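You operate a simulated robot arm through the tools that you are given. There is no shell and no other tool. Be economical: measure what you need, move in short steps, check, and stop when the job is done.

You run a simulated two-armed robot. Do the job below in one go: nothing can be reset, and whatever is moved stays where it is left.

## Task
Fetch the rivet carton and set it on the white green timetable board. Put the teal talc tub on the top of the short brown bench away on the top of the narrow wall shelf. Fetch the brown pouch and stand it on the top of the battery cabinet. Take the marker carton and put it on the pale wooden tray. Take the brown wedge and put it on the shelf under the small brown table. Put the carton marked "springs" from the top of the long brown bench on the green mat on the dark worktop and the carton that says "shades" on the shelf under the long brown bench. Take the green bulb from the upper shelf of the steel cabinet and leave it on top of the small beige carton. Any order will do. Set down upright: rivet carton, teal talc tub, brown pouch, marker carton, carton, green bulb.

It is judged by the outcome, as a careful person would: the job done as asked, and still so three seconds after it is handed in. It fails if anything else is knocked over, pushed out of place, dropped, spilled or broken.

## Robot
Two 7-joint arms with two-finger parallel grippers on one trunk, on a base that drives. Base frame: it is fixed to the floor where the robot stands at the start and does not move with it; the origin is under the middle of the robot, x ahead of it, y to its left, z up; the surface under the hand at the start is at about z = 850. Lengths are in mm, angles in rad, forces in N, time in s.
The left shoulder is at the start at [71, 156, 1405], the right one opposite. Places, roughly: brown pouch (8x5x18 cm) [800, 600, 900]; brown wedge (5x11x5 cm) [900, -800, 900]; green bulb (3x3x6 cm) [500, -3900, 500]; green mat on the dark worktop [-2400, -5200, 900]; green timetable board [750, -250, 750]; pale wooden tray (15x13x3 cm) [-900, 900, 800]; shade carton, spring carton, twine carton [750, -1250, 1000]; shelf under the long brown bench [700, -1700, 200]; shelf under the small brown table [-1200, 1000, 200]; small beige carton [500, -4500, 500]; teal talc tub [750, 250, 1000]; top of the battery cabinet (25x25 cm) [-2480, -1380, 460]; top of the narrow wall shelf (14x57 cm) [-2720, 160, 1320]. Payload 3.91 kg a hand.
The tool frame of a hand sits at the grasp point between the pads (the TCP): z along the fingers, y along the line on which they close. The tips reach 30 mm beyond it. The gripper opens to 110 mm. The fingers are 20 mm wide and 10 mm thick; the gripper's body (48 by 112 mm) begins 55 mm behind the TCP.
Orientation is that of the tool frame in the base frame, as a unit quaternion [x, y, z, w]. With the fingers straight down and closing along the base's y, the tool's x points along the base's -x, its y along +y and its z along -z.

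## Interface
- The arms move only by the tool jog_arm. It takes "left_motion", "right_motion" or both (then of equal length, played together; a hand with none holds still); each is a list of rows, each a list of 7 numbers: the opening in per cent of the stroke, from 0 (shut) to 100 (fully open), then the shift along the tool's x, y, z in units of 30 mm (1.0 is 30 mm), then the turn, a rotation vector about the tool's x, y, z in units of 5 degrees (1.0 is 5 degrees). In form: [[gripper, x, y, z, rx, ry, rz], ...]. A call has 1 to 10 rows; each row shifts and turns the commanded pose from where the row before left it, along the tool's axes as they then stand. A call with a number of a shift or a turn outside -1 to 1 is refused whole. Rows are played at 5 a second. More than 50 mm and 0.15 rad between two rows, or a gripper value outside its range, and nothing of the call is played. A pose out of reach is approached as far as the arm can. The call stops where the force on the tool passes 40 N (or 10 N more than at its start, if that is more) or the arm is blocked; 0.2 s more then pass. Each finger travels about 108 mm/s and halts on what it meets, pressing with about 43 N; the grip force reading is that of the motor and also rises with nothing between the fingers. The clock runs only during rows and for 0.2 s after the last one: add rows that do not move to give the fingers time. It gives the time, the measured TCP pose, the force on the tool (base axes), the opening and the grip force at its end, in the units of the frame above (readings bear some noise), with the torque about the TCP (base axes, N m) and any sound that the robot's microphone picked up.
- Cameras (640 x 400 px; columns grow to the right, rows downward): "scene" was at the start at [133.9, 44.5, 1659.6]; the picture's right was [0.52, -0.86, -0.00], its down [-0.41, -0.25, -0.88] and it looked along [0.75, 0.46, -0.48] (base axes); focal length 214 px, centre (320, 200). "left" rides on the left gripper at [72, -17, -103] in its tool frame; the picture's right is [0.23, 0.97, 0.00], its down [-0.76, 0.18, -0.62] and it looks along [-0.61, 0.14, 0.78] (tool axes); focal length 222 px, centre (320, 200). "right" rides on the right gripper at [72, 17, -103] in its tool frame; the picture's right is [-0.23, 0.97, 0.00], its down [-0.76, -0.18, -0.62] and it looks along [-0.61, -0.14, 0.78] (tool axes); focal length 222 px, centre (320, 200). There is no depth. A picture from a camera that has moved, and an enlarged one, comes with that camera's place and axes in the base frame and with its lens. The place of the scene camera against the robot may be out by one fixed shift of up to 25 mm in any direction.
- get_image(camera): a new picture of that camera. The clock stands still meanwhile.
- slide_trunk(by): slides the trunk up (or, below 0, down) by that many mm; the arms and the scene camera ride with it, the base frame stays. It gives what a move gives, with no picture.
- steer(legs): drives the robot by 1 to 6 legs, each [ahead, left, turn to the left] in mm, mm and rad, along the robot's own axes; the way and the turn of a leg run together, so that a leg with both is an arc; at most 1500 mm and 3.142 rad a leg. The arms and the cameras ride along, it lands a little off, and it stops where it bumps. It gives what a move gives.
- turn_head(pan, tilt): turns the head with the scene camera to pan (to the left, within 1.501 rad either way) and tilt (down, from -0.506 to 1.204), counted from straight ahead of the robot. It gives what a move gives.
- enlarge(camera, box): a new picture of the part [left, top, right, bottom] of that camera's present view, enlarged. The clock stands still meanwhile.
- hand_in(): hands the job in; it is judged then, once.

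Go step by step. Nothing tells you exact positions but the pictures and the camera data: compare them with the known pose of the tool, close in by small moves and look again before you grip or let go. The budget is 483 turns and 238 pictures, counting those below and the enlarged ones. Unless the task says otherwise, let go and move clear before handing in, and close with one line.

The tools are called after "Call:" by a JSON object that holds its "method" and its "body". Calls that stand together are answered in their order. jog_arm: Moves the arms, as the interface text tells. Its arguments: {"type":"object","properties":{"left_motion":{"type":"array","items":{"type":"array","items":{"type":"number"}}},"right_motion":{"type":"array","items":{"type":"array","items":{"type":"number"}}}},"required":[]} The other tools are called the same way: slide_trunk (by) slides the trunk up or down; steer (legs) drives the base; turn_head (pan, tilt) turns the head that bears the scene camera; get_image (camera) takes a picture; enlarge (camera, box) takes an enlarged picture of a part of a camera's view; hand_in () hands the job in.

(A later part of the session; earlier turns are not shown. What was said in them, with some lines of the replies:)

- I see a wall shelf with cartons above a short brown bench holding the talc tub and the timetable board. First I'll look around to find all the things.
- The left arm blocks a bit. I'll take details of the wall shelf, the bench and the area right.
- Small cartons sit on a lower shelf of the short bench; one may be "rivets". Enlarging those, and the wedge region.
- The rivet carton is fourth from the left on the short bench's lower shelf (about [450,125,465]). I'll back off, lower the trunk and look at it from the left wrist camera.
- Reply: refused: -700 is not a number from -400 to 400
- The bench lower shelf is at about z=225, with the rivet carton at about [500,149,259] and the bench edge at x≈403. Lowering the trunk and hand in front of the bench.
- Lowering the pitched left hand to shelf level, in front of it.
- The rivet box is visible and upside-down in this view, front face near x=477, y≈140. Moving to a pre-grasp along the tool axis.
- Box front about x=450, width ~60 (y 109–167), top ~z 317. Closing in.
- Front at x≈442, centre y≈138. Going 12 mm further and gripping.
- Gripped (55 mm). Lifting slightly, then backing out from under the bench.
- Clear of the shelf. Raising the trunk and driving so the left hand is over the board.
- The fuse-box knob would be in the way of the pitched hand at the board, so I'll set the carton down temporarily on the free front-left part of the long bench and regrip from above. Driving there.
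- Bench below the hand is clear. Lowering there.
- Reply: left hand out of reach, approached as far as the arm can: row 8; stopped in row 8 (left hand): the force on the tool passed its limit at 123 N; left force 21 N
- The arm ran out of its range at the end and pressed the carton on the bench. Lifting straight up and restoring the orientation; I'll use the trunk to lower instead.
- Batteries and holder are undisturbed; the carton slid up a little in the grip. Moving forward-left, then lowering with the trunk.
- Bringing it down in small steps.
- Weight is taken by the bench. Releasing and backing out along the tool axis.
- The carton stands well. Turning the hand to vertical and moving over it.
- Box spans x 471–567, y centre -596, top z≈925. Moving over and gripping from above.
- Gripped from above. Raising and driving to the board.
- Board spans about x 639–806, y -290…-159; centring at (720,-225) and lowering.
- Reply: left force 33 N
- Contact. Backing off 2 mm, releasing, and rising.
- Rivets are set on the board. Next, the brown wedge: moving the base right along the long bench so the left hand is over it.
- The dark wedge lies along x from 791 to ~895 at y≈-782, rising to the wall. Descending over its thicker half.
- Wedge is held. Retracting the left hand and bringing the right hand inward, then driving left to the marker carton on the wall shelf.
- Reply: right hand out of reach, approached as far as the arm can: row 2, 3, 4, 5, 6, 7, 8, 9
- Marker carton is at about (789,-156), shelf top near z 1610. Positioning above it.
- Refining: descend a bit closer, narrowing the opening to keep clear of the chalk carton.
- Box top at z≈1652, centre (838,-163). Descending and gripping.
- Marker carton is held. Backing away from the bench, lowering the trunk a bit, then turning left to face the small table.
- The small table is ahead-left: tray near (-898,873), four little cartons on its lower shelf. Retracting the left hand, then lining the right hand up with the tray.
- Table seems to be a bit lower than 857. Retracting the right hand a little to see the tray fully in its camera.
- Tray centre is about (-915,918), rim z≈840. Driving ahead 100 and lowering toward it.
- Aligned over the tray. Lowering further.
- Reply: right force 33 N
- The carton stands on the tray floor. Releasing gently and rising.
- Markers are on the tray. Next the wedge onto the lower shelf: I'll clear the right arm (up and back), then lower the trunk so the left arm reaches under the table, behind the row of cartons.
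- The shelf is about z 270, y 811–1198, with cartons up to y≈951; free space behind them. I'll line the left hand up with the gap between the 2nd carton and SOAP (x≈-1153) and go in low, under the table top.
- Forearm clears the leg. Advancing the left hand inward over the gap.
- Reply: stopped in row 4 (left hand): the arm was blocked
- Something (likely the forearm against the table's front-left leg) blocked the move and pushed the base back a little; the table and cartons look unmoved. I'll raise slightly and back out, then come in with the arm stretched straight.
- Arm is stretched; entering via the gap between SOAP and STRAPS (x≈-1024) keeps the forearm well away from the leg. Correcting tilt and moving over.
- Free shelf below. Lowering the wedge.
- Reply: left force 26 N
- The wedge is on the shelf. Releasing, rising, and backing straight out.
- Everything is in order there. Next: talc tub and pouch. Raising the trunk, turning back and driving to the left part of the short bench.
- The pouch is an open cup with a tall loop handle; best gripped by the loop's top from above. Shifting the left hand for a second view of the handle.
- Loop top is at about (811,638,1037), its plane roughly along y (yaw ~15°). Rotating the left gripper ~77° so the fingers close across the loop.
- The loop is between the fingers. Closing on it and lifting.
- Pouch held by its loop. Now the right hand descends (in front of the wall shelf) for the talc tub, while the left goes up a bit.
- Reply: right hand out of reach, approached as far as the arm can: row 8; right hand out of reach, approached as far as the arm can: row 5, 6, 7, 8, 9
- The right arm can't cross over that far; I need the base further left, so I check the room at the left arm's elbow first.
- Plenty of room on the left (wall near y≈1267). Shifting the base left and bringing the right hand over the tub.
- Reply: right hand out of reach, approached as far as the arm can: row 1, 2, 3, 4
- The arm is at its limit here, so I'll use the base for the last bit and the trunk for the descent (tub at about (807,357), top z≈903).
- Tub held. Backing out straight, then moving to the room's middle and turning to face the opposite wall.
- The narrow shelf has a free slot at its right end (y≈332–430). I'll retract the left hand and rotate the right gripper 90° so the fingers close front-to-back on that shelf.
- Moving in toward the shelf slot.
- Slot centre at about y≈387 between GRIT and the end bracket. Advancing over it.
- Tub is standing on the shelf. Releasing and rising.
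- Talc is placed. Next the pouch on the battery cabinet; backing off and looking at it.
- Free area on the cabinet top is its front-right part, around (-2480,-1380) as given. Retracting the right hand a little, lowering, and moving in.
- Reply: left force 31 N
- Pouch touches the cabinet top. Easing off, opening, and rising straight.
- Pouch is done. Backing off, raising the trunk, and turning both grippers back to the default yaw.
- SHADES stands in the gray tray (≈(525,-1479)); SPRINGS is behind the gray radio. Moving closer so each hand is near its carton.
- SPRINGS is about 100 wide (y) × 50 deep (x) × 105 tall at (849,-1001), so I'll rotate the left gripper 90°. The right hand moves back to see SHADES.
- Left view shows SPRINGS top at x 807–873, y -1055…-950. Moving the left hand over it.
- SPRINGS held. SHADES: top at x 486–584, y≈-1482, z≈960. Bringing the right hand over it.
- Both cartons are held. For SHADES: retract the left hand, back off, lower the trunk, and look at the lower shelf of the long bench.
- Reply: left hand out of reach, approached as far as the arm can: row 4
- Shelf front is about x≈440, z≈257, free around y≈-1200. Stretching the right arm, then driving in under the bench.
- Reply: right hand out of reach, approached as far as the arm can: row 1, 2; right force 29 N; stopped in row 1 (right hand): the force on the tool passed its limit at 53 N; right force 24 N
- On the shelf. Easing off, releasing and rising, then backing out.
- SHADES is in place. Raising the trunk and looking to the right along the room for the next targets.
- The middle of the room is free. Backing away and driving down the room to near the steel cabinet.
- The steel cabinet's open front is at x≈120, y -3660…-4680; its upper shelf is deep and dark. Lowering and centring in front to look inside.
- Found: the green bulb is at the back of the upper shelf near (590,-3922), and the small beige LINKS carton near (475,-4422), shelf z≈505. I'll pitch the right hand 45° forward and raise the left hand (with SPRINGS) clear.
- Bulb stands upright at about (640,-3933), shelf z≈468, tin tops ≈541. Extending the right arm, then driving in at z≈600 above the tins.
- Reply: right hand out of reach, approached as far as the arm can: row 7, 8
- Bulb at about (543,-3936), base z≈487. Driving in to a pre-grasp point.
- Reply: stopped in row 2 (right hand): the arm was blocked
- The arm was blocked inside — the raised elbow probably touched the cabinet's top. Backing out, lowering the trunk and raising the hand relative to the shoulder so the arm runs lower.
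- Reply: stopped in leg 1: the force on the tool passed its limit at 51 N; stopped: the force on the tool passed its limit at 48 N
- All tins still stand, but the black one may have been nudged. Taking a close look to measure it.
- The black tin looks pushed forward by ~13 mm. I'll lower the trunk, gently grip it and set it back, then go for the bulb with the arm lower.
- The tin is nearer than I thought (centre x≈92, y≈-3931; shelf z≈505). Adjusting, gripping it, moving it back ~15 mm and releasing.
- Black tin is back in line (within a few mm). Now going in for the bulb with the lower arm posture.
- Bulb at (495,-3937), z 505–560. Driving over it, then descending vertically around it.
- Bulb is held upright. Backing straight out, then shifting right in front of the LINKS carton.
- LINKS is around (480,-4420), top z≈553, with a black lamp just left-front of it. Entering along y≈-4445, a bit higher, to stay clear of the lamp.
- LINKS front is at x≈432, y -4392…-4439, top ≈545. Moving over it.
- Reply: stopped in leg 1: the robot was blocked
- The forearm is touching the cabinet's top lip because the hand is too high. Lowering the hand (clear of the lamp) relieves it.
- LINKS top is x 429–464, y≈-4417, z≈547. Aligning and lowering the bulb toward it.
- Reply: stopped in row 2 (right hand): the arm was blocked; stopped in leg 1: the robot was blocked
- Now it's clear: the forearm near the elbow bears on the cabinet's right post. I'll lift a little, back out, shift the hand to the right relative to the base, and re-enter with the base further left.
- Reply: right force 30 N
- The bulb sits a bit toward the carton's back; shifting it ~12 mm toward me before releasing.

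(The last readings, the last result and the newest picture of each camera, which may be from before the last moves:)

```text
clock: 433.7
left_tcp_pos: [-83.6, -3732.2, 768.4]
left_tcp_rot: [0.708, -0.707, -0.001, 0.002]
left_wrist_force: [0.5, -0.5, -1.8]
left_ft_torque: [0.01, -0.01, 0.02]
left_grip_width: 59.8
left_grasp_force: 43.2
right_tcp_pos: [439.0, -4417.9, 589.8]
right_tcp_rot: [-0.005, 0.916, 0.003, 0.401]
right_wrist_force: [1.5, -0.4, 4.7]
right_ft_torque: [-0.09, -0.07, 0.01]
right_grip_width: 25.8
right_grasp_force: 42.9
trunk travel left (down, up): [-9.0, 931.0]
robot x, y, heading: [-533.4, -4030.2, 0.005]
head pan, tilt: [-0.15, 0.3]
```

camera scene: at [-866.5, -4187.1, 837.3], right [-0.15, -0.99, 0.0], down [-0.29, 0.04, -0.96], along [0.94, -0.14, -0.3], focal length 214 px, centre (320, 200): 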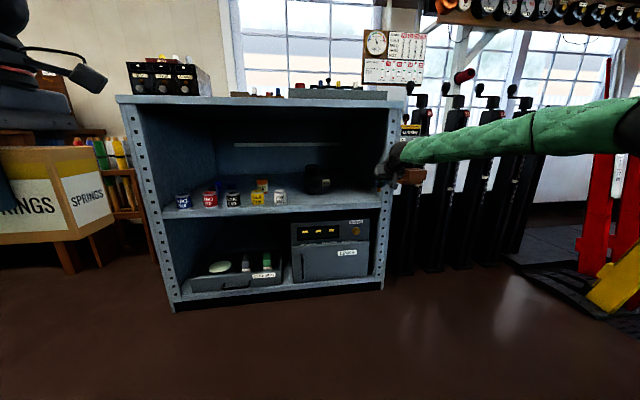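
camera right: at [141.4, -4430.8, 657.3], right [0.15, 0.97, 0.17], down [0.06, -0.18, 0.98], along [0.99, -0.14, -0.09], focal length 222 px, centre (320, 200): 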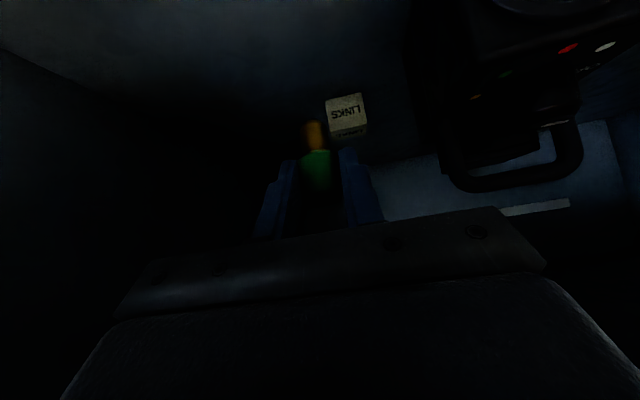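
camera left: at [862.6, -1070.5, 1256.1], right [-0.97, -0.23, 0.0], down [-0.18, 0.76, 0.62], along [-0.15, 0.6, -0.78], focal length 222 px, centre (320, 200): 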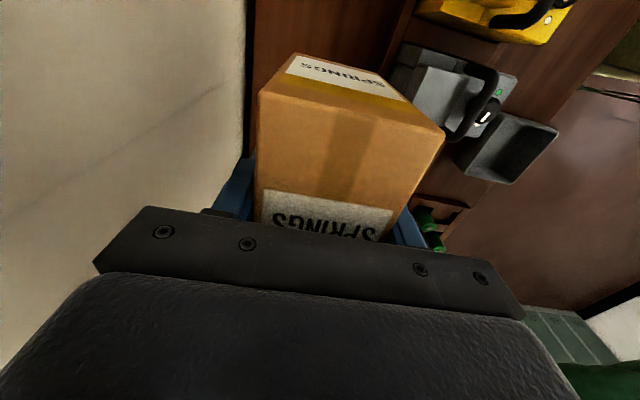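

Light contact. Opening gently and retreating along the tool axis.

Call:
{"method": "jog_arm", "body": {"right_motion": [[24, 0, 0, 0, 0, 0, 0], [28, 0, 0, 0, 0, 0, 0], [36, 0, 0, 0, 0, 0, 0], [45, 0, 0, 0, 0, 0, 0], [45, 0, 0, 0, 0, 0, 0], [45, 0, 0, -0.4, 0, 0, 0], [45, 0, 0, -0.6, 0, 0, 0]]}}

Call:
{"method": "enlarge", "body": {"camera": "right", "box": [200, 20, 440, 220]}}

```text
clock: 435.3
left_tcp_pos: [-83.1, -3731.8, 768.6]
left_tcp_rot: [0.707, -0.707, 0.0, 0.002]
left_wrist_force: [1.1, 0.0, -0.6]
left_ft_torque: [-0.04, 0.0, 0.0]
left_grip_width: 59.7
left_grasp_force: 42.4
right_tcp_pos: [417.9, -4416.9, 609.4]
right_tcp_rot: [-0.005, 0.916, 0.003, 0.4]
right_wrist_force: [0.2, 0.1, -0.4]
right_ft_torque: [-0.02, 0.03, 0.0]
right_grip_width: 49.7
right_grasp_force: 0.1
trunk travel left (down, up): [-9.0, 931.0]
robot x, y, heading: [-530.8, -4026.5, 0.005]
head pan, tilt: [-0.15, 0.3]
```

```text
2.00 times, centred on (320, 120) of right
camera zoom: at [291.9, -4402.7, 626.0], right [0.14, 0.98, 0.17], down [0.06, -0.18, 0.98], along [0.99, -0.13, -0.09], focal length 444 px, centre (320, 360)
```

zoom: 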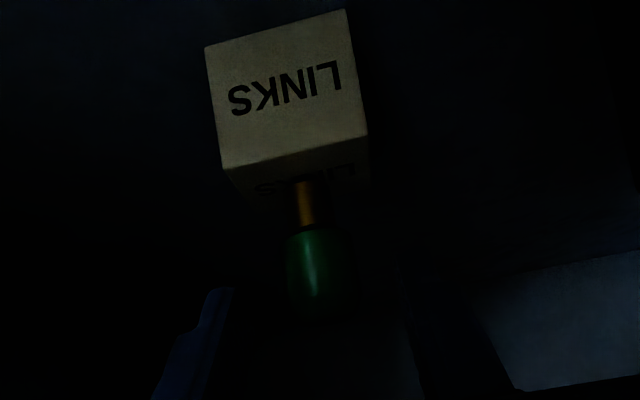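

Bulb stands on the LINKS carton. Retreating out of the cabinet.

Call:
{"method": "jog_arm", "body": {"right_motion": [[45, 0, 0, -0.8, 0, 0, 0], [45, 0, 0, -0.8, 0, 0, 0]]}}

Call:
{"method": "steer", "body": {"legs": [[-500, -5, 0]]}}

Call:
{"method": "slide_trunk", "body": {"by": 200}}

Call:
{"method": "turn_head", "body": {"pan": -0.1, "tilt": 0.35}}

Call:
{"method": "enlarge", "body": {"camera": "scene", "box": [180, 100, 460, 280]}}

```text
clock: 435.9
left_tcp_pos: [-83.0, -3732.1, 769.7]
left_tcp_rot: [0.708, -0.706, -0.002, 0.001]
left_wrist_force: [-0.9, 0.1, -2.4]
left_ft_torque: [-0.01, 0.01, 0.01]
left_grip_width: 59.9
left_grasp_force: 42.8
right_tcp_pos: [382.2, -4419.3, 639.6]
right_tcp_rot: [-0.004, 0.916, 0.003, 0.401]
right_wrist_force: [0.4, 0.3, 0.3]
right_ft_torque: [-0.01, -0.02, 0.02]
right_grip_width: 49.7
right_grasp_force: 0.0
trunk travel left (down, up): [-9.0, 931.0]
robot x, y, heading: [-531.7, -4027.8, -0.001]
head pan, tilt: [-0.15, 0.3]
```

```text
clock: 438.9
left_tcp_pos: [-592.1, -3739.5, 768.4]
left_tcp_rot: [0.707, -0.707, -0.001, 0.002]
left_wrist_force: [-0.1, -1.0, -1.2]
left_ft_torque: [0.0, -0.01, 0.0]
left_grip_width: 59.5
left_grasp_force: 42.6
right_tcp_pos: [-125.5, -4427.7, 639.2]
right_tcp_rot: [-0.003, 0.916, 0.002, 0.401]
right_wrist_force: [0.2, 0.7, -0.1]
right_ft_torque: [0.02, 0.03, -0.02]
right_grip_width: 49.5
right_grasp_force: 0.1
trunk travel left (down, up): [-9.0, 931.0]
robot x, y, heading: [-1038.4, -4033.7, 0.0]
head pan, tilt: [-0.15, 0.3]
```

```text
clock: 441.1
left_tcp_pos: [-590.7, -3739.5, 969.4]
left_tcp_rot: [-0.706, 0.708, 0.001, -0.002]
left_wrist_force: [0.9, -0.5, -1.3]
left_ft_torque: [0.03, -0.01, 0.0]
left_grip_width: 59.6
left_grasp_force: 42.9
right_tcp_pos: [-125.8, -4427.4, 840.6]
right_tcp_rot: [-0.004, 0.916, 0.003, 0.4]
right_wrist_force: [0.0, -0.3, 0.6]
right_ft_torque: [0.03, 0.03, 0.02]
right_grip_width: 49.6
right_grasp_force: 0.1
trunk travel left (down, up): [-209.0, 731.0]
robot x, y, heading: [-1040.5, -4037.1, 0.001]
head pan, tilt: [-0.15, 0.3]
```

```text
clock: 441.7
left_tcp_pos: [-591.3, -3740.2, 968.4]
left_tcp_rot: [-0.707, 0.707, 0.001, -0.002]
left_wrist_force: [-0.5, 0.3, -1.6]
left_ft_torque: [0.0, 0.0, -0.01]
left_grip_width: 59.6
left_grasp_force: 43.2
right_tcp_pos: [-125.8, -4427.6, 840.6]
right_tcp_rot: [-0.004, 0.916, 0.003, 0.401]
right_wrist_force: [0.6, 0.1, 0.5]
right_ft_torque: [-0.03, 0.02, 0.0]
right_grip_width: 49.4
right_grasp_force: 0.1
trunk travel left (down, up): [-209.0, 731.0]
robot x, y, heading: [-1041.7, -4034.6, -0.001]
head pan, tilt: [-0.099, 0.351]
```

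```text
2.22 times, centred on (320, 190) of scene
camera zoom: at [-892.8, -4047.1, 1032.6], right [-0.1, -1.0, 0.0], down [-0.34, 0.03, -0.94], along [0.93, -0.09, -0.34], focal length 477 px, centre (320, 222)
```

zoom: 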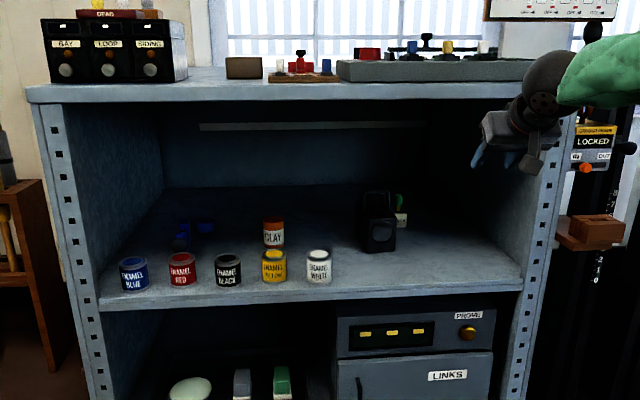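

Everything is in place in the cabinet. Last: SPRINGS to the green mat. Retracting the right hand, raising, and turning to the opposite side.

Call:
{"method": "jog_arm", "body": {"right_motion": [[45, 0.9, 0, -0.97, 0, 0, 0], [45, 0.9, 0, -0.97, 0, 0, 0], [45, 0.9, 0, -0.97, 0, 0, 0], [45, 0.9, 0, -0.97, 0, 0, 0], [45, 0.9, 0, -0.97, 0, 0, 0], [45, 0.9, 0, -0.97, 0, 0, 0], [45, 0.9, 0, -0.97, 0, 0, 0], [45, 0.9, 0, -0.97, 0, 0, 0]]}}

Call:
{"method": "slide_trunk", "body": {"by": 300}}

Call:
{"method": "steer", "body": {"legs": [[-100, 0, 0], [0, 0, 3.1]]}}

Call:
{"method": "turn_head", "body": {"pan": 0.5, "tilt": 0.4}}

Call:
{"method": "get_image", "body": {"camera": "scene"}}

```text
clock: 443.5
left_tcp_pos: [-591.8, -3739.0, 969.1]
left_tcp_rot: [0.708, -0.706, -0.001, 0.0]
left_wrist_force: [0.1, 0.5, -1.8]
left_ft_torque: [0.04, -0.04, 0.02]
left_grip_width: 59.7
left_grasp_force: 43.0
right_tcp_pos: [-443.8, -4429.2, 841.0]
right_tcp_rot: [-0.005, 0.916, 0.004, 0.401]
right_wrist_force: [-0.6, 0.1, -0.6]
right_ft_torque: [0.01, 0.01, 0.01]
right_grip_width: 49.5
right_grasp_force: 0.2
trunk travel left (down, up): [-209.0, 731.0]
robot x, y, heading: [-1041.1, -4038.1, 0.001]
head pan, tilt: [-0.099, 0.351]
```

```text
clock: 446.5
left_tcp_pos: [-590.3, -3738.6, 1269.2]
left_tcp_rot: [-0.707, 0.707, 0.001, -0.001]
left_wrist_force: [-0.1, -0.1, -2.3]
left_ft_torque: [0.01, 0.0, -0.02]
left_grip_width: 59.7
left_grasp_force: 43.0
right_tcp_pos: [-442.8, -4429.8, 1140.0]
right_tcp_rot: [-0.004, 0.916, 0.003, 0.4]
right_wrist_force: [0.8, 0.3, 0.0]
right_ft_torque: [-0.01, 0.03, 0.02]
right_grip_width: 49.4
right_grasp_force: 0.1
trunk travel left (down, up): [-509.0, 431.0]
robot x, y, heading: [-1039.3, -4038.6, 0.002]
head pan, tilt: [-0.099, 0.351]
```

```text
clock: 454.8
left_tcp_pos: [-1612.6, -4290.4, 1269.3]
left_tcp_rot: [0.739, 0.674, 0.002, 0.001]
left_wrist_force: [0.2, 0.6, -2.7]
left_ft_torque: [0.05, 0.0, 0.0]
left_grip_width: 59.8
left_grasp_force: 43.4
right_tcp_pos: [-1696.5, -3588.2, 1139.5]
right_tcp_rot: [0.915, -0.038, -0.4, -0.015]
right_wrist_force: [0.0, 0.0, 0.3]
right_ft_torque: [0.02, -0.02, 0.01]
right_grip_width: 49.2
right_grasp_force: 0.0
trunk travel left (down, up): [-509.0, 431.0]
robot x, y, heading: [-1141.3, -4033.0, 3.05]
head pan, tilt: [-0.099, 0.351]
```

```text
clock: 455.8
left_tcp_pos: [-1613.3, -4289.0, 1268.7]
left_tcp_rot: [0.739, 0.674, 0.001, 0.001]
left_wrist_force: [-0.3, 0.7, -1.9]
left_ft_torque: [-0.02, -0.04, 0.0]
left_grip_width: 59.6
left_grasp_force: 43.1
right_tcp_pos: [-1696.9, -3589.7, 1139.9]
right_tcp_rot: [0.916, -0.038, -0.399, -0.016]
right_wrist_force: [0.2, 0.7, -0.7]
right_ft_torque: [-0.02, 0.04, 0.02]
right_grip_width: 49.3
right_grasp_force: 0.1
trunk travel left (down, up): [-509.0, 431.0]
robot x, y, heading: [-1133.5, -4036.0, 3.052]
head pan, tilt: [0.499, 0.4]
```

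```text
45 pictures are left
camera scene: at [-1267.9, -4070.1, 1328.1], right [-0.4, 0.92, 0.0], down [0.36, 0.15, -0.92], along [-0.85, -0.36, -0.39], focal length 214 px, centre (320, 200)
```

scene: 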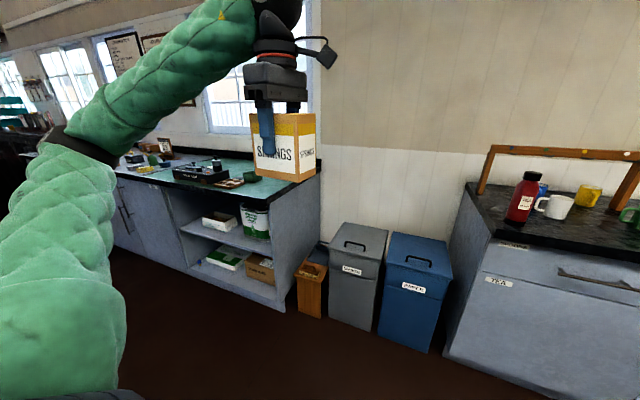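

The green mat is on the worktop further left. Driving along to face it.

Call:
{"method": "steer", "body": {"legs": [[0, 0, 0.09], [0, 1000, 0]]}}

Call:
{"method": "turn_head", "body": {"pan": 0.1, "tilt": 0.5}}

Call:
{"method": "get_image", "body": {"camera": "scene"}}

```text
clock: 461.4
left_tcp_pos: [-1586.5, -5317.9, 1268.1]
left_tcp_rot: [0.706, 0.708, 0.002, 0.0]
left_wrist_force: [-0.2, -1.3, -1.4]
left_ft_torque: [0.0, -0.01, 0.06]
left_grip_width: 59.7
left_grasp_force: 43.2
right_tcp_pos: [-1736.3, -4628.8, 1139.9]
right_tcp_rot: [0.916, 0.005, -0.401, 0.003]
right_wrist_force: [-0.2, 0.0, -0.1]
right_ft_torque: [0.0, 0.04, 0.01]
right_grip_width: 49.5
right_grasp_force: 0.0
trunk travel left (down, up): [-509.0, 431.0]
robot x, y, heading: [-1137.1, -5019.2, -3.139]
head pan, tilt: [0.499, 0.4]
```

```text
clock: 462.2
left_tcp_pos: [-1587.2, -5317.9, 1268.8]
left_tcp_rot: [0.706, 0.708, 0.003, 0.0]
left_wrist_force: [0.2, -0.1, -1.2]
left_ft_torque: [0.01, -0.01, -0.02]
left_grip_width: 59.7
left_grasp_force: 43.2
right_tcp_pos: [-1736.5, -4628.1, 1140.7]
right_tcp_rot: [0.916, 0.004, -0.4, 0.003]
right_wrist_force: [-0.7, -0.5, -0.1]
right_ft_torque: [0.02, 0.03, 0.02]
right_grip_width: 49.7
right_grasp_force: 0.2
trunk travel left (down, up): [-509.0, 431.0]
robot x, y, heading: [-1137.7, -5020.5, -3.138]
head pan, tilt: [0.099, 0.499]
```

```text
44 pictures are left
camera scene: at [-1273.5, -5032.2, 1318.9], right [-0.1, 0.99, 0.0], down [0.48, 0.05, -0.88], along [-0.87, -0.09, -0.48], focal length 214 px, centre (320, 200)
```

scene: 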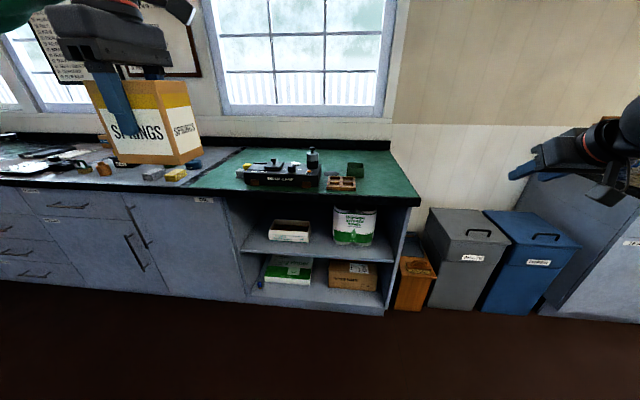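

Call:
{"method": "enlarge", "body": {"camera": "scene", "box": [170, 120, 430, 220]}}

```text
2.46 times, centred on (300, 170) of scene
camera zoom: at [-1273.5, -5032.2, 1318.9], right [-0.1, 0.99, 0.0], down [0.48, 0.05, -0.88], along [-0.87, -0.09, -0.48], focal length 528 px, centre (369, 274)
```

zoom: 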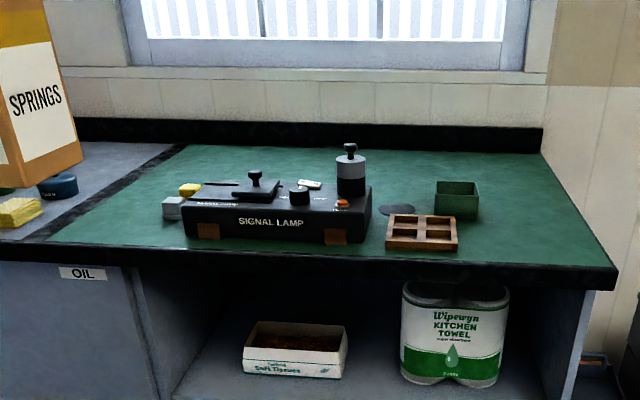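

The mat has free room at its right front, around (-2320,-4815). Extending the left arm, raising the right one for safety, and driving there.

Call:
{"method": "jog_arm", "body": {"left_motion": [[40, 0, -1, 0, 0, 0, 0], [40, 0, -1, 0, 0, 0, 0], [40, 0, -1, 0, 0, 0, 0], [40, 0, -1, 0, 0, 0, 0], [40, 0, -1, 0, 0, 0, 0], [40, 0, -1, 0, 0, 0, 0], [40, 0, -1, 0, 0, 0, 0], [40, 0, -1, 0, 0, 0, 0], [40, 0, -1, 0, 0, 0, 0], [40, 0, -1, 0, 0, 0, 0]], "right_motion": [[45, -0.734, 0, -0.679, 0, 0, 0], [45, -0.734, 0, -0.679, 0, 0, 0], [45, -0.734, 0, -0.679, 0, 0, 0], [45, -0.734, 0, -0.679, 0, 0, 0], [45, -0.734, 0, -0.679, 0, 0, 0], [45, -0.734, 0, -0.679, 0, 0, 0], [45, -0.734, 0, -0.679, 0, 0, 0], [45, 0, 0, 0, 0, 0, 0], [45, 0, 0, 0, 0, 0, 0], [45, 0, 0, 0, 0, 0, 0]]}}

Call:
{"method": "steer", "body": {"legs": [[200, -470, 0]]}}

Call:
{"method": "turn_head", "body": {"pan": 0.25, "tilt": 0.6}}

Call:
{"method": "get_image", "body": {"camera": "scene"}}

Call:
{"method": "get_image", "body": {"camera": "left"}}

```text
clock: 464.4
left_tcp_pos: [-1890.0, -5315.1, 1269.3]
left_tcp_rot: [0.706, 0.709, 0.001, 0.001]
left_wrist_force: [-0.5, -0.2, -1.8]
left_ft_torque: [-0.02, -0.04, -0.01]
left_grip_width: 59.7
left_grasp_force: 43.5
right_tcp_pos: [-1736.2, -4625.7, 1353.4]
right_tcp_rot: [0.917, 0.005, -0.4, 0.004]
right_wrist_force: [-0.1, -0.4, 0.2]
right_ft_torque: [0.01, 0.0, -0.01]
right_grip_width: 49.6
right_grasp_force: 0.0
trunk travel left (down, up): [-509.0, 431.0]
robot x, y, heading: [-1138.3, -5020.9, -3.135]
head pan, tilt: [0.099, 0.499]
```

```text
clock: 467.4
left_tcp_pos: [-2085.6, -4844.1, 1269.6]
left_tcp_rot: [0.709, 0.706, 0.001, 0.001]
left_wrist_force: [-0.1, 0.1, -0.7]
left_ft_torque: [0.02, 0.0, -0.04]
left_grip_width: 59.7
left_grasp_force: 43.1
right_tcp_pos: [-1927.1, -4153.9, 1353.2]
right_tcp_rot: [0.916, 0.0, -0.4, 0.001]
right_wrist_force: [0.3, 0.3, 0.3]
right_ft_torque: [-0.01, 0.02, 0.01]
right_grip_width: 49.6
right_grasp_force: 0.1
trunk travel left (down, up): [-509.0, 431.0]
robot x, y, heading: [-1331.8, -4552.7, 3.14]
head pan, tilt: [0.099, 0.499]
```

```text
clock: 468.1
left_tcp_pos: [-2084.8, -4844.1, 1270.2]
left_tcp_rot: [0.709, 0.706, 0.002, 0.0]
left_wrist_force: [-0.5, -0.5, -0.5]
left_ft_torque: [0.01, 0.01, -0.02]
left_grip_width: 59.6
left_grasp_force: 43.1
right_tcp_pos: [-1926.9, -4154.3, 1354.4]
right_tcp_rot: [0.916, 0.0, -0.4, 0.002]
right_wrist_force: [-0.2, 0.7, 0.5]
right_ft_torque: [-0.02, 0.02, 0.01]
right_grip_width: 49.4
right_grasp_force: 0.2
trunk travel left (down, up): [-509.0, 431.0]
robot x, y, heading: [-1335.2, -4553.9, 3.138]
head pan, tilt: [0.25, 0.6]
```

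```text
42 pictures are left
camera scene: at [-1463.9, -4577.6, 1309.8], right [-0.24, 0.97, 0.0], down [0.55, 0.14, -0.83], along [-0.8, -0.2, -0.56], focal length 214 px, centre (320, 200)
```

scene: 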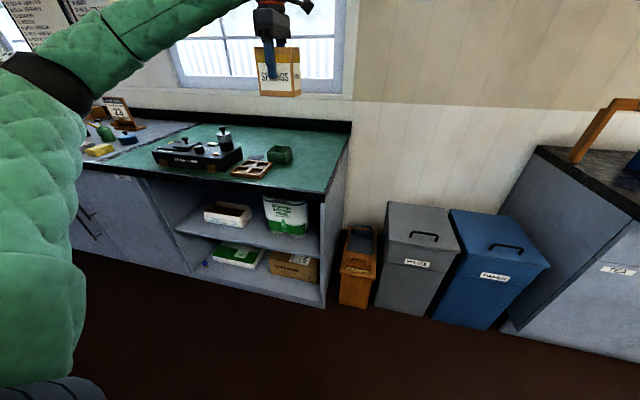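

```text
41 pictures are left
camera left: at [-2103.0, -4772.1, 1372.9], right [0.98, 0.22, 0.0], down [0.17, -0.76, 0.62], along [0.14, -0.61, -0.78], focal length 222 px, centre (320, 200)
```

left: 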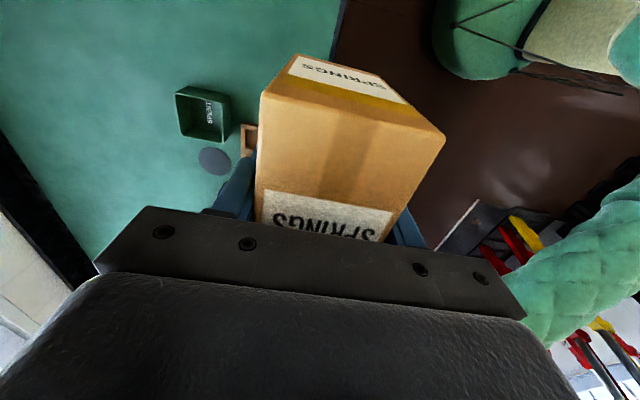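

Worktop height ≈ 910–920, mat front edge x≈-2070; free spot around (-2230,-4810). Moving over it and lowering.

Call:
{"method": "steer", "body": {"legs": [[145, -34, 0.003]]}}

Call:
{"method": "jog_arm", "body": {"left_motion": [[40, 0, 0, 1, 0, 0, 0], [40, 0, 0, 1, 0, 0, 0], [40, 0, 0, 1, 0, 0, 0], [40, 0, 0, 1, 0, 0, 0], [40, 0, 0, 1, 0, 0, 0], [40, 0, 0, 1, 0, 0, 0], [40, 0, 0, 1, 0, 0, 0]]}}

Call:
{"method": "get_image", "body": {"camera": "left"}}

Call:
{"method": "get_image", "body": {"camera": "scene"}}

```text
clock: 469.4
left_tcp_pos: [-2229.3, -4811.7, 1268.4]
left_tcp_rot: [0.707, 0.707, 0.001, 0.002]
left_wrist_force: [-0.5, 0.2, -1.7]
left_ft_torque: [0.02, -0.01, 0.02]
left_grip_width: 59.7
left_grasp_force: 43.4
right_tcp_pos: [-2072.9, -4121.5, 1353.4]
right_tcp_rot: [0.916, 0.002, -0.4, 0.002]
right_wrist_force: [-0.5, -0.1, 0.4]
right_ft_torque: [-0.04, -0.05, 0.02]
right_grip_width: 49.4
right_grasp_force: 0.0
trunk travel left (down, up): [-509.0, 431.0]
robot x, y, heading: [-1474.7, -4518.8, 3.139]
head pan, tilt: [0.25, 0.6]
```

```text
clock: 471.1
left_tcp_pos: [-2226.8, -4810.4, 1061.9]
left_tcp_rot: [0.708, 0.706, 0.002, 0.0]
left_wrist_force: [-0.1, -0.5, -1.8]
left_ft_torque: [0.02, -0.02, -0.03]
left_grip_width: 59.7
left_grasp_force: 43.3
right_tcp_pos: [-2072.4, -4122.5, 1353.4]
right_tcp_rot: [0.917, 0.002, -0.4, 0.002]
right_wrist_force: [-0.4, 0.2, -0.1]
right_ft_torque: [0.01, 0.0, 0.0]
right_grip_width: 49.4
right_grasp_force: 0.0
trunk travel left (down, up): [-509.0, 431.0]
robot x, y, heading: [-1478.7, -4522.2, 3.141]
head pan, tilt: [0.25, 0.6]
```

```text
40 pictures are left
camera left: at [-2244.9, -4739.3, 1164.3], right [0.97, 0.23, 0.0], down [0.17, -0.76, 0.62], along [0.14, -0.61, -0.78], focal length 222 px, centre (320, 200)
```

left: 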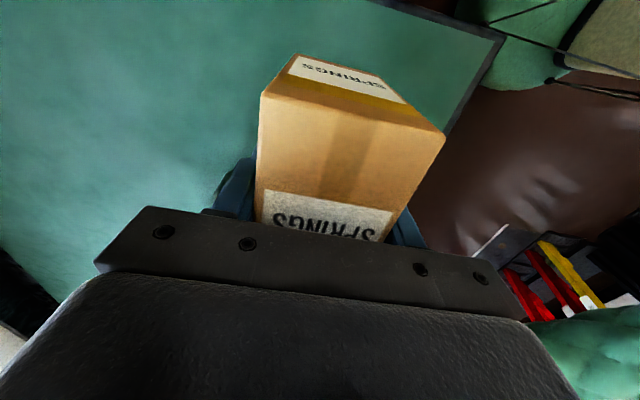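

```text
39 pictures are left
camera scene: at [-1607.3, -4543.4, 1309.8], right [-0.25, 0.97, 0.0], down [0.55, 0.14, -0.82], along [-0.8, -0.2, -0.57], focal length 214 px, centre (320, 200)
```

scene: 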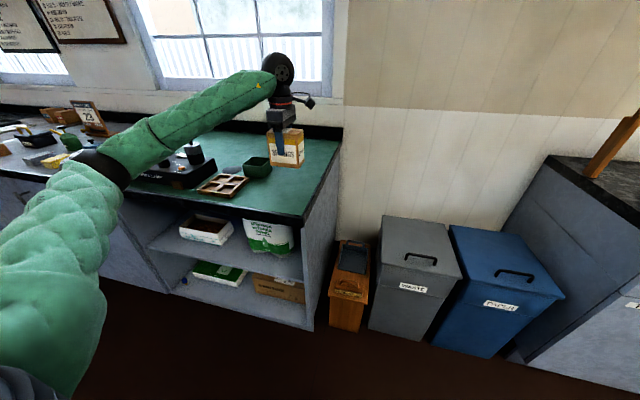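

Call:
{"method": "jog_arm", "body": {"left_motion": [[40, 0, 0, 1, 0, 0, 0], [40, 0, 0, 0.8, 0, 0, 0]]}}

Call:
{"method": "jog_arm", "body": {"left_motion": [[40, 0, 0, 0.25, 0, 0, 0]]}}

Call:
{"method": "jog_arm", "body": {"left_motion": [[40, 0, 0, 0.25, 0, 0, 0]]}}

Call:
{"method": "enlarge", "body": {"camera": "scene", "box": [200, 100, 360, 220]}}

```text
clock: 471.6
left_tcp_pos: [-2225.6, -4812.4, 1007.8]
left_tcp_rot: [0.708, 0.706, 0.002, 0.001]
left_wrist_force: [-0.3, -0.3, -1.4]
left_ft_torque: [0.02, -0.01, -0.03]
left_grip_width: 59.9
left_grasp_force: 43.2
right_tcp_pos: [-2070.6, -4122.6, 1353.7]
right_tcp_rot: [0.916, 0.002, -0.401, 0.002]
right_wrist_force: [-0.3, -0.5, 0.2]
right_ft_torque: [-0.01, -0.01, 0.03]
right_grip_width: 49.4
right_grasp_force: 0.0
trunk travel left (down, up): [-509.0, 431.0]
robot x, y, heading: [-1472.8, -4518.7, 3.141]
head pan, tilt: [0.25, 0.6]
```

```text
clock: 472.1
left_tcp_pos: [-2227.0, -4812.8, 997.5]
left_tcp_rot: [0.708, 0.707, 0.002, 0.001]
left_wrist_force: [-0.2, 0.5, -2.0]
left_ft_torque: [-0.01, 0.03, 0.03]
left_grip_width: 59.6
left_grasp_force: 42.3
right_tcp_pos: [-2071.4, -4122.8, 1353.3]
right_tcp_rot: [0.917, 0.002, -0.399, 0.001]
right_wrist_force: [0.1, -0.1, 0.3]
right_ft_torque: [0.05, 0.0, -0.02]
right_grip_width: 49.4
right_grasp_force: 0.0
trunk travel left (down, up): [-509.0, 431.0]
robot x, y, heading: [-1475.5, -4513.2, 3.138]
head pan, tilt: [0.25, 0.6]
```

```text
clock: 472.4
left_tcp_pos: [-2226.1, -4812.4, 990.8]
left_tcp_rot: [0.708, 0.706, 0.002, 0.0]
left_wrist_force: [0.6, 0.1, -1.2]
left_ft_torque: [0.03, -0.01, -0.01]
left_grip_width: 59.6
left_grasp_force: 43.3
right_tcp_pos: [-2071.7, -4120.8, 1355.1]
right_tcp_rot: [0.917, 0.003, -0.399, 0.002]
right_wrist_force: [-0.1, -0.4, -0.4]
right_ft_torque: [-0.01, -0.01, -0.01]
right_grip_width: 49.8
right_grasp_force: 0.0
trunk travel left (down, up): [-509.0, 431.0]
robot x, y, heading: [-1472.8, -4519.3, 3.14]
head pan, tilt: [0.25, 0.6]
```

```text
3.33 times, centred on (280, 160) of scene
camera zoom: at [-1607.2, -4543.3, 1309.7], right [-0.25, 0.97, 0.0], down [0.55, 0.14, -0.82], along [-0.8, -0.2, -0.57], focal length 715 px, centre (453, 333)
```

zoom: 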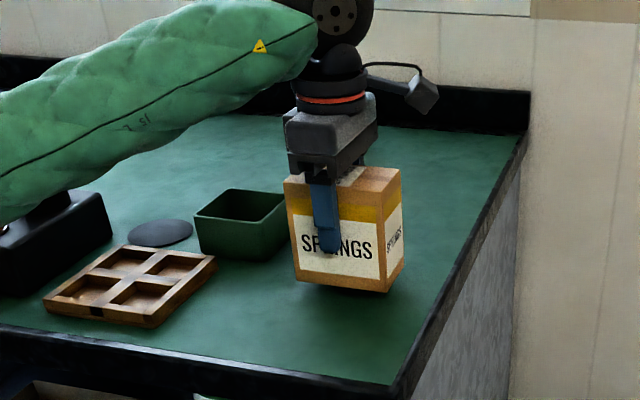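

Close to the mat. Continuing in small steps.

Call:
{"method": "jog_arm", "body": {"left_motion": [[40, 0, 0, 0.25, 0, 0, 0]]}}

Call:
{"method": "jog_arm", "body": {"left_motion": [[40, 0, 0, 0.2, 0, 0, 0]]}}

Call:
{"method": "jog_arm", "body": {"left_motion": [[40, 0, 0, 0.15, 0, 0, 0]]}}

```text
clock: 472.9
left_tcp_pos: [-2226.2, -4810.6, 982.6]
left_tcp_rot: [0.708, 0.706, 0.002, 0.001]
left_wrist_force: [-0.1, -0.4, -1.4]
left_ft_torque: [0.01, -0.01, 0.01]
left_grip_width: 59.7
left_grasp_force: 42.4
right_tcp_pos: [-2071.7, -4121.2, 1354.1]
right_tcp_rot: [0.917, 0.001, -0.399, 0.001]
right_wrist_force: [0.1, 0.3, -0.9]
right_ft_torque: [0.0, 0.0, 0.01]
right_grip_width: 49.7
right_grasp_force: 0.0
trunk travel left (down, up): [-509.0, 431.0]
robot x, y, heading: [-1476.0, -4516.9, 3.138]
head pan, tilt: [0.25, 0.6]
```

```text
clock: 473.2
left_tcp_pos: [-2227.1, -4812.5, 976.6]
left_tcp_rot: [0.709, 0.705, 0.001, 0.001]
left_wrist_force: [1.0, 0.2, -1.7]
left_ft_torque: [0.01, 0.06, 0.02]
left_grip_width: 59.5
left_grasp_force: 43.0
right_tcp_pos: [-2071.8, -4121.9, 1354.0]
right_tcp_rot: [0.917, 0.002, -0.4, 0.002]
right_wrist_force: [-0.1, -0.6, 0.1]
right_ft_torque: [-0.03, 0.02, -0.03]
right_grip_width: 49.6
right_grasp_force: 0.1
trunk travel left (down, up): [-509.0, 431.0]
robot x, y, heading: [-1477.3, -4522.2, 3.142]
head pan, tilt: [0.25, 0.6]
```

```text
clock: 473.6
left_tcp_pos: [-2228.3, -4811.8, 974.1]
left_tcp_rot: [0.707, 0.707, 0.0, 0.0]
left_wrist_force: [-0.7, 0.0, 7.6]
left_ft_torque: [0.37, 0.24, -0.01]
left_grip_width: 59.6
left_grasp_force: 43.0
right_tcp_pos: [-2071.2, -4121.5, 1354.3]
right_tcp_rot: [0.916, 0.002, -0.401, 0.002]
right_wrist_force: [-0.8, 0.6, 0.0]
right_ft_torque: [0.0, 0.0, 0.0]
right_grip_width: 49.5
right_grasp_force: 0.0
trunk travel left (down, up): [-509.0, 431.0]
robot x, y, heading: [-1476.3, -4515.6, 3.139]
head pan, tilt: [0.25, 0.6]
```

Contact. Releasing and rising.

Call:
{"method": "jog_arm", "body": {"left_motion": [[48, 0, 0, 0, 0, 0, 0], [60, 0, 0, 0, 0, 0, 0], [75, 0, 0, 0, 0, 0, 0], [75, 0, 0, 0, 0, 0, 0], [75, 0, 0, -0.5, 0, 0, 0], [75, 0, 0, -1, 0, 0, 0], [75, 0, 0, -1, 0, 0, 0], [75, 0, 0, -1, 0, 0, 0], [75, 0, 0, -1, 0, 0, 0], [75, 0, 0, -1, 0, 0, 0]]}}

Call:
{"method": "get_image", "body": {"camera": "left"}}

Call:
{"method": "enlarge", "body": {"camera": "scene", "box": [200, 100, 360, 220]}}

```text
clock: 475.9
left_tcp_pos: [-2228.0, -4809.5, 1137.3]
left_tcp_rot: [0.708, 0.706, 0.001, 0.001]
left_wrist_force: [0.0, 0.1, 0.3]
left_ft_torque: [-0.04, 0.01, -0.02]
left_grip_width: 82.4
left_grasp_force: 0.1
right_tcp_pos: [-2070.2, -4120.5, 1354.3]
right_tcp_rot: [0.916, 0.002, -0.4, 0.003]
right_wrist_force: [0.1, -0.2, 0.1]
right_ft_torque: [-0.01, 0.03, -0.01]
right_grip_width: 49.3
right_grasp_force: 0.1
trunk travel left (down, up): [-509.0, 431.0]
robot x, y, heading: [-1475.1, -4520.9, 3.141]
head pan, tilt: [0.25, 0.6]
```

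```text
37 pictures are left
camera left: at [-2245.2, -4737.5, 1240.2], right [0.97, 0.22, 0.0], down [0.17, -0.76, 0.62], along [0.14, -0.61, -0.78], focal length 222 px, centre (320, 200)
```

left: 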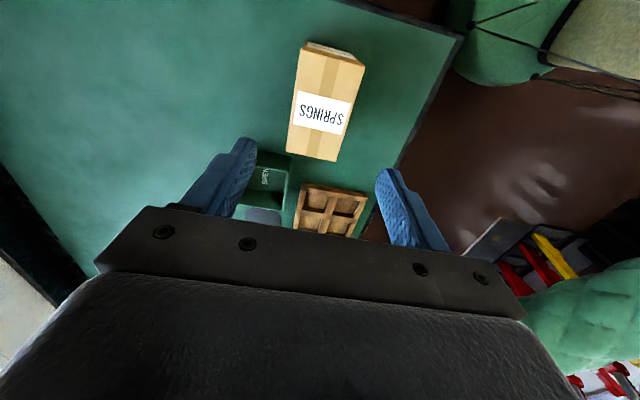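

```text
3.33 times, centred on (280, 160) of scene
camera zoom: at [-1605.9, -4542.3, 1309.8], right [-0.25, 0.97, 0.0], down [0.55, 0.14, -0.83], along [-0.8, -0.2, -0.56], focal length 715 px, centre (453, 333)
```

zoom: 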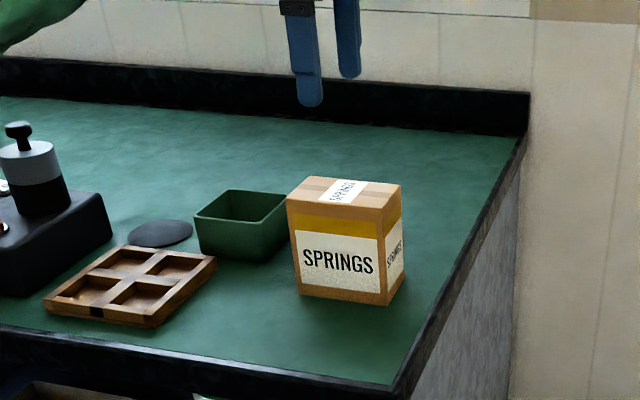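

SPRINGS stands on the green mat. Backing clear and handing in.

Call:
{"method": "steer", "body": {"legs": [[-400, 0, 0]]}}

Call:
{"method": "get_image", "body": {"camera": "scene"}}

```text
clock: 478.3
left_tcp_pos: [-1836.9, -4812.4, 1136.1]
left_tcp_rot: [0.707, 0.707, 0.001, 0.001]
left_wrist_force: [-0.2, -0.6, 0.2]
left_ft_torque: [-0.02, -0.01, 0.04]
left_grip_width: 82.5
left_grasp_force: 0.2
right_tcp_pos: [-1683.1, -4123.9, 1354.7]
right_tcp_rot: [0.916, 0.003, -0.4, 0.003]
right_wrist_force: [0.4, -0.9, 0.5]
right_ft_torque: [0.02, 0.01, -0.01]
right_grip_width: 50.0
right_grasp_force: 0.0
trunk travel left (down, up): [-509.0, 431.0]
robot x, y, heading: [-1085.9, -4520.5, -3.138]
head pan, tilt: [0.25, 0.6]
```

```text
35 pictures are left
camera scene: at [-1216.4, -4543.4, 1309.9], right [-0.25, 0.97, 0.0], down [0.55, 0.14, -0.83], along [-0.8, -0.21, -0.56], focal length 214 px, centre (320, 200)
```

scene: 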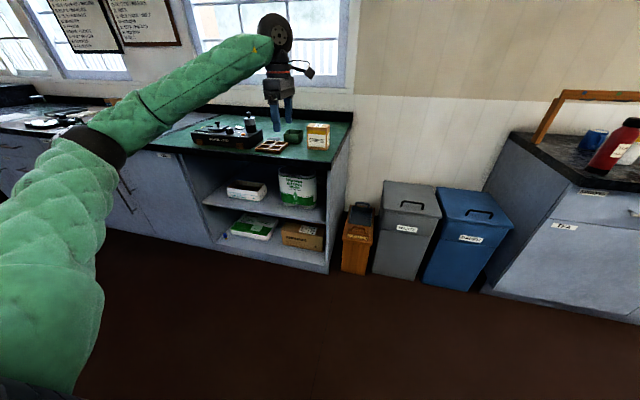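

All eight items stand where they were asked for, and the hands are clear.

Call:
{"method": "hand_in", "body": {}}

```text
The job is handed in.
```

All eight items are where you asked and the job is handed in; the one slip was nudging the black enamel tin in the steel cabinet about 15 mm, and I put it back to within a few millimetres.
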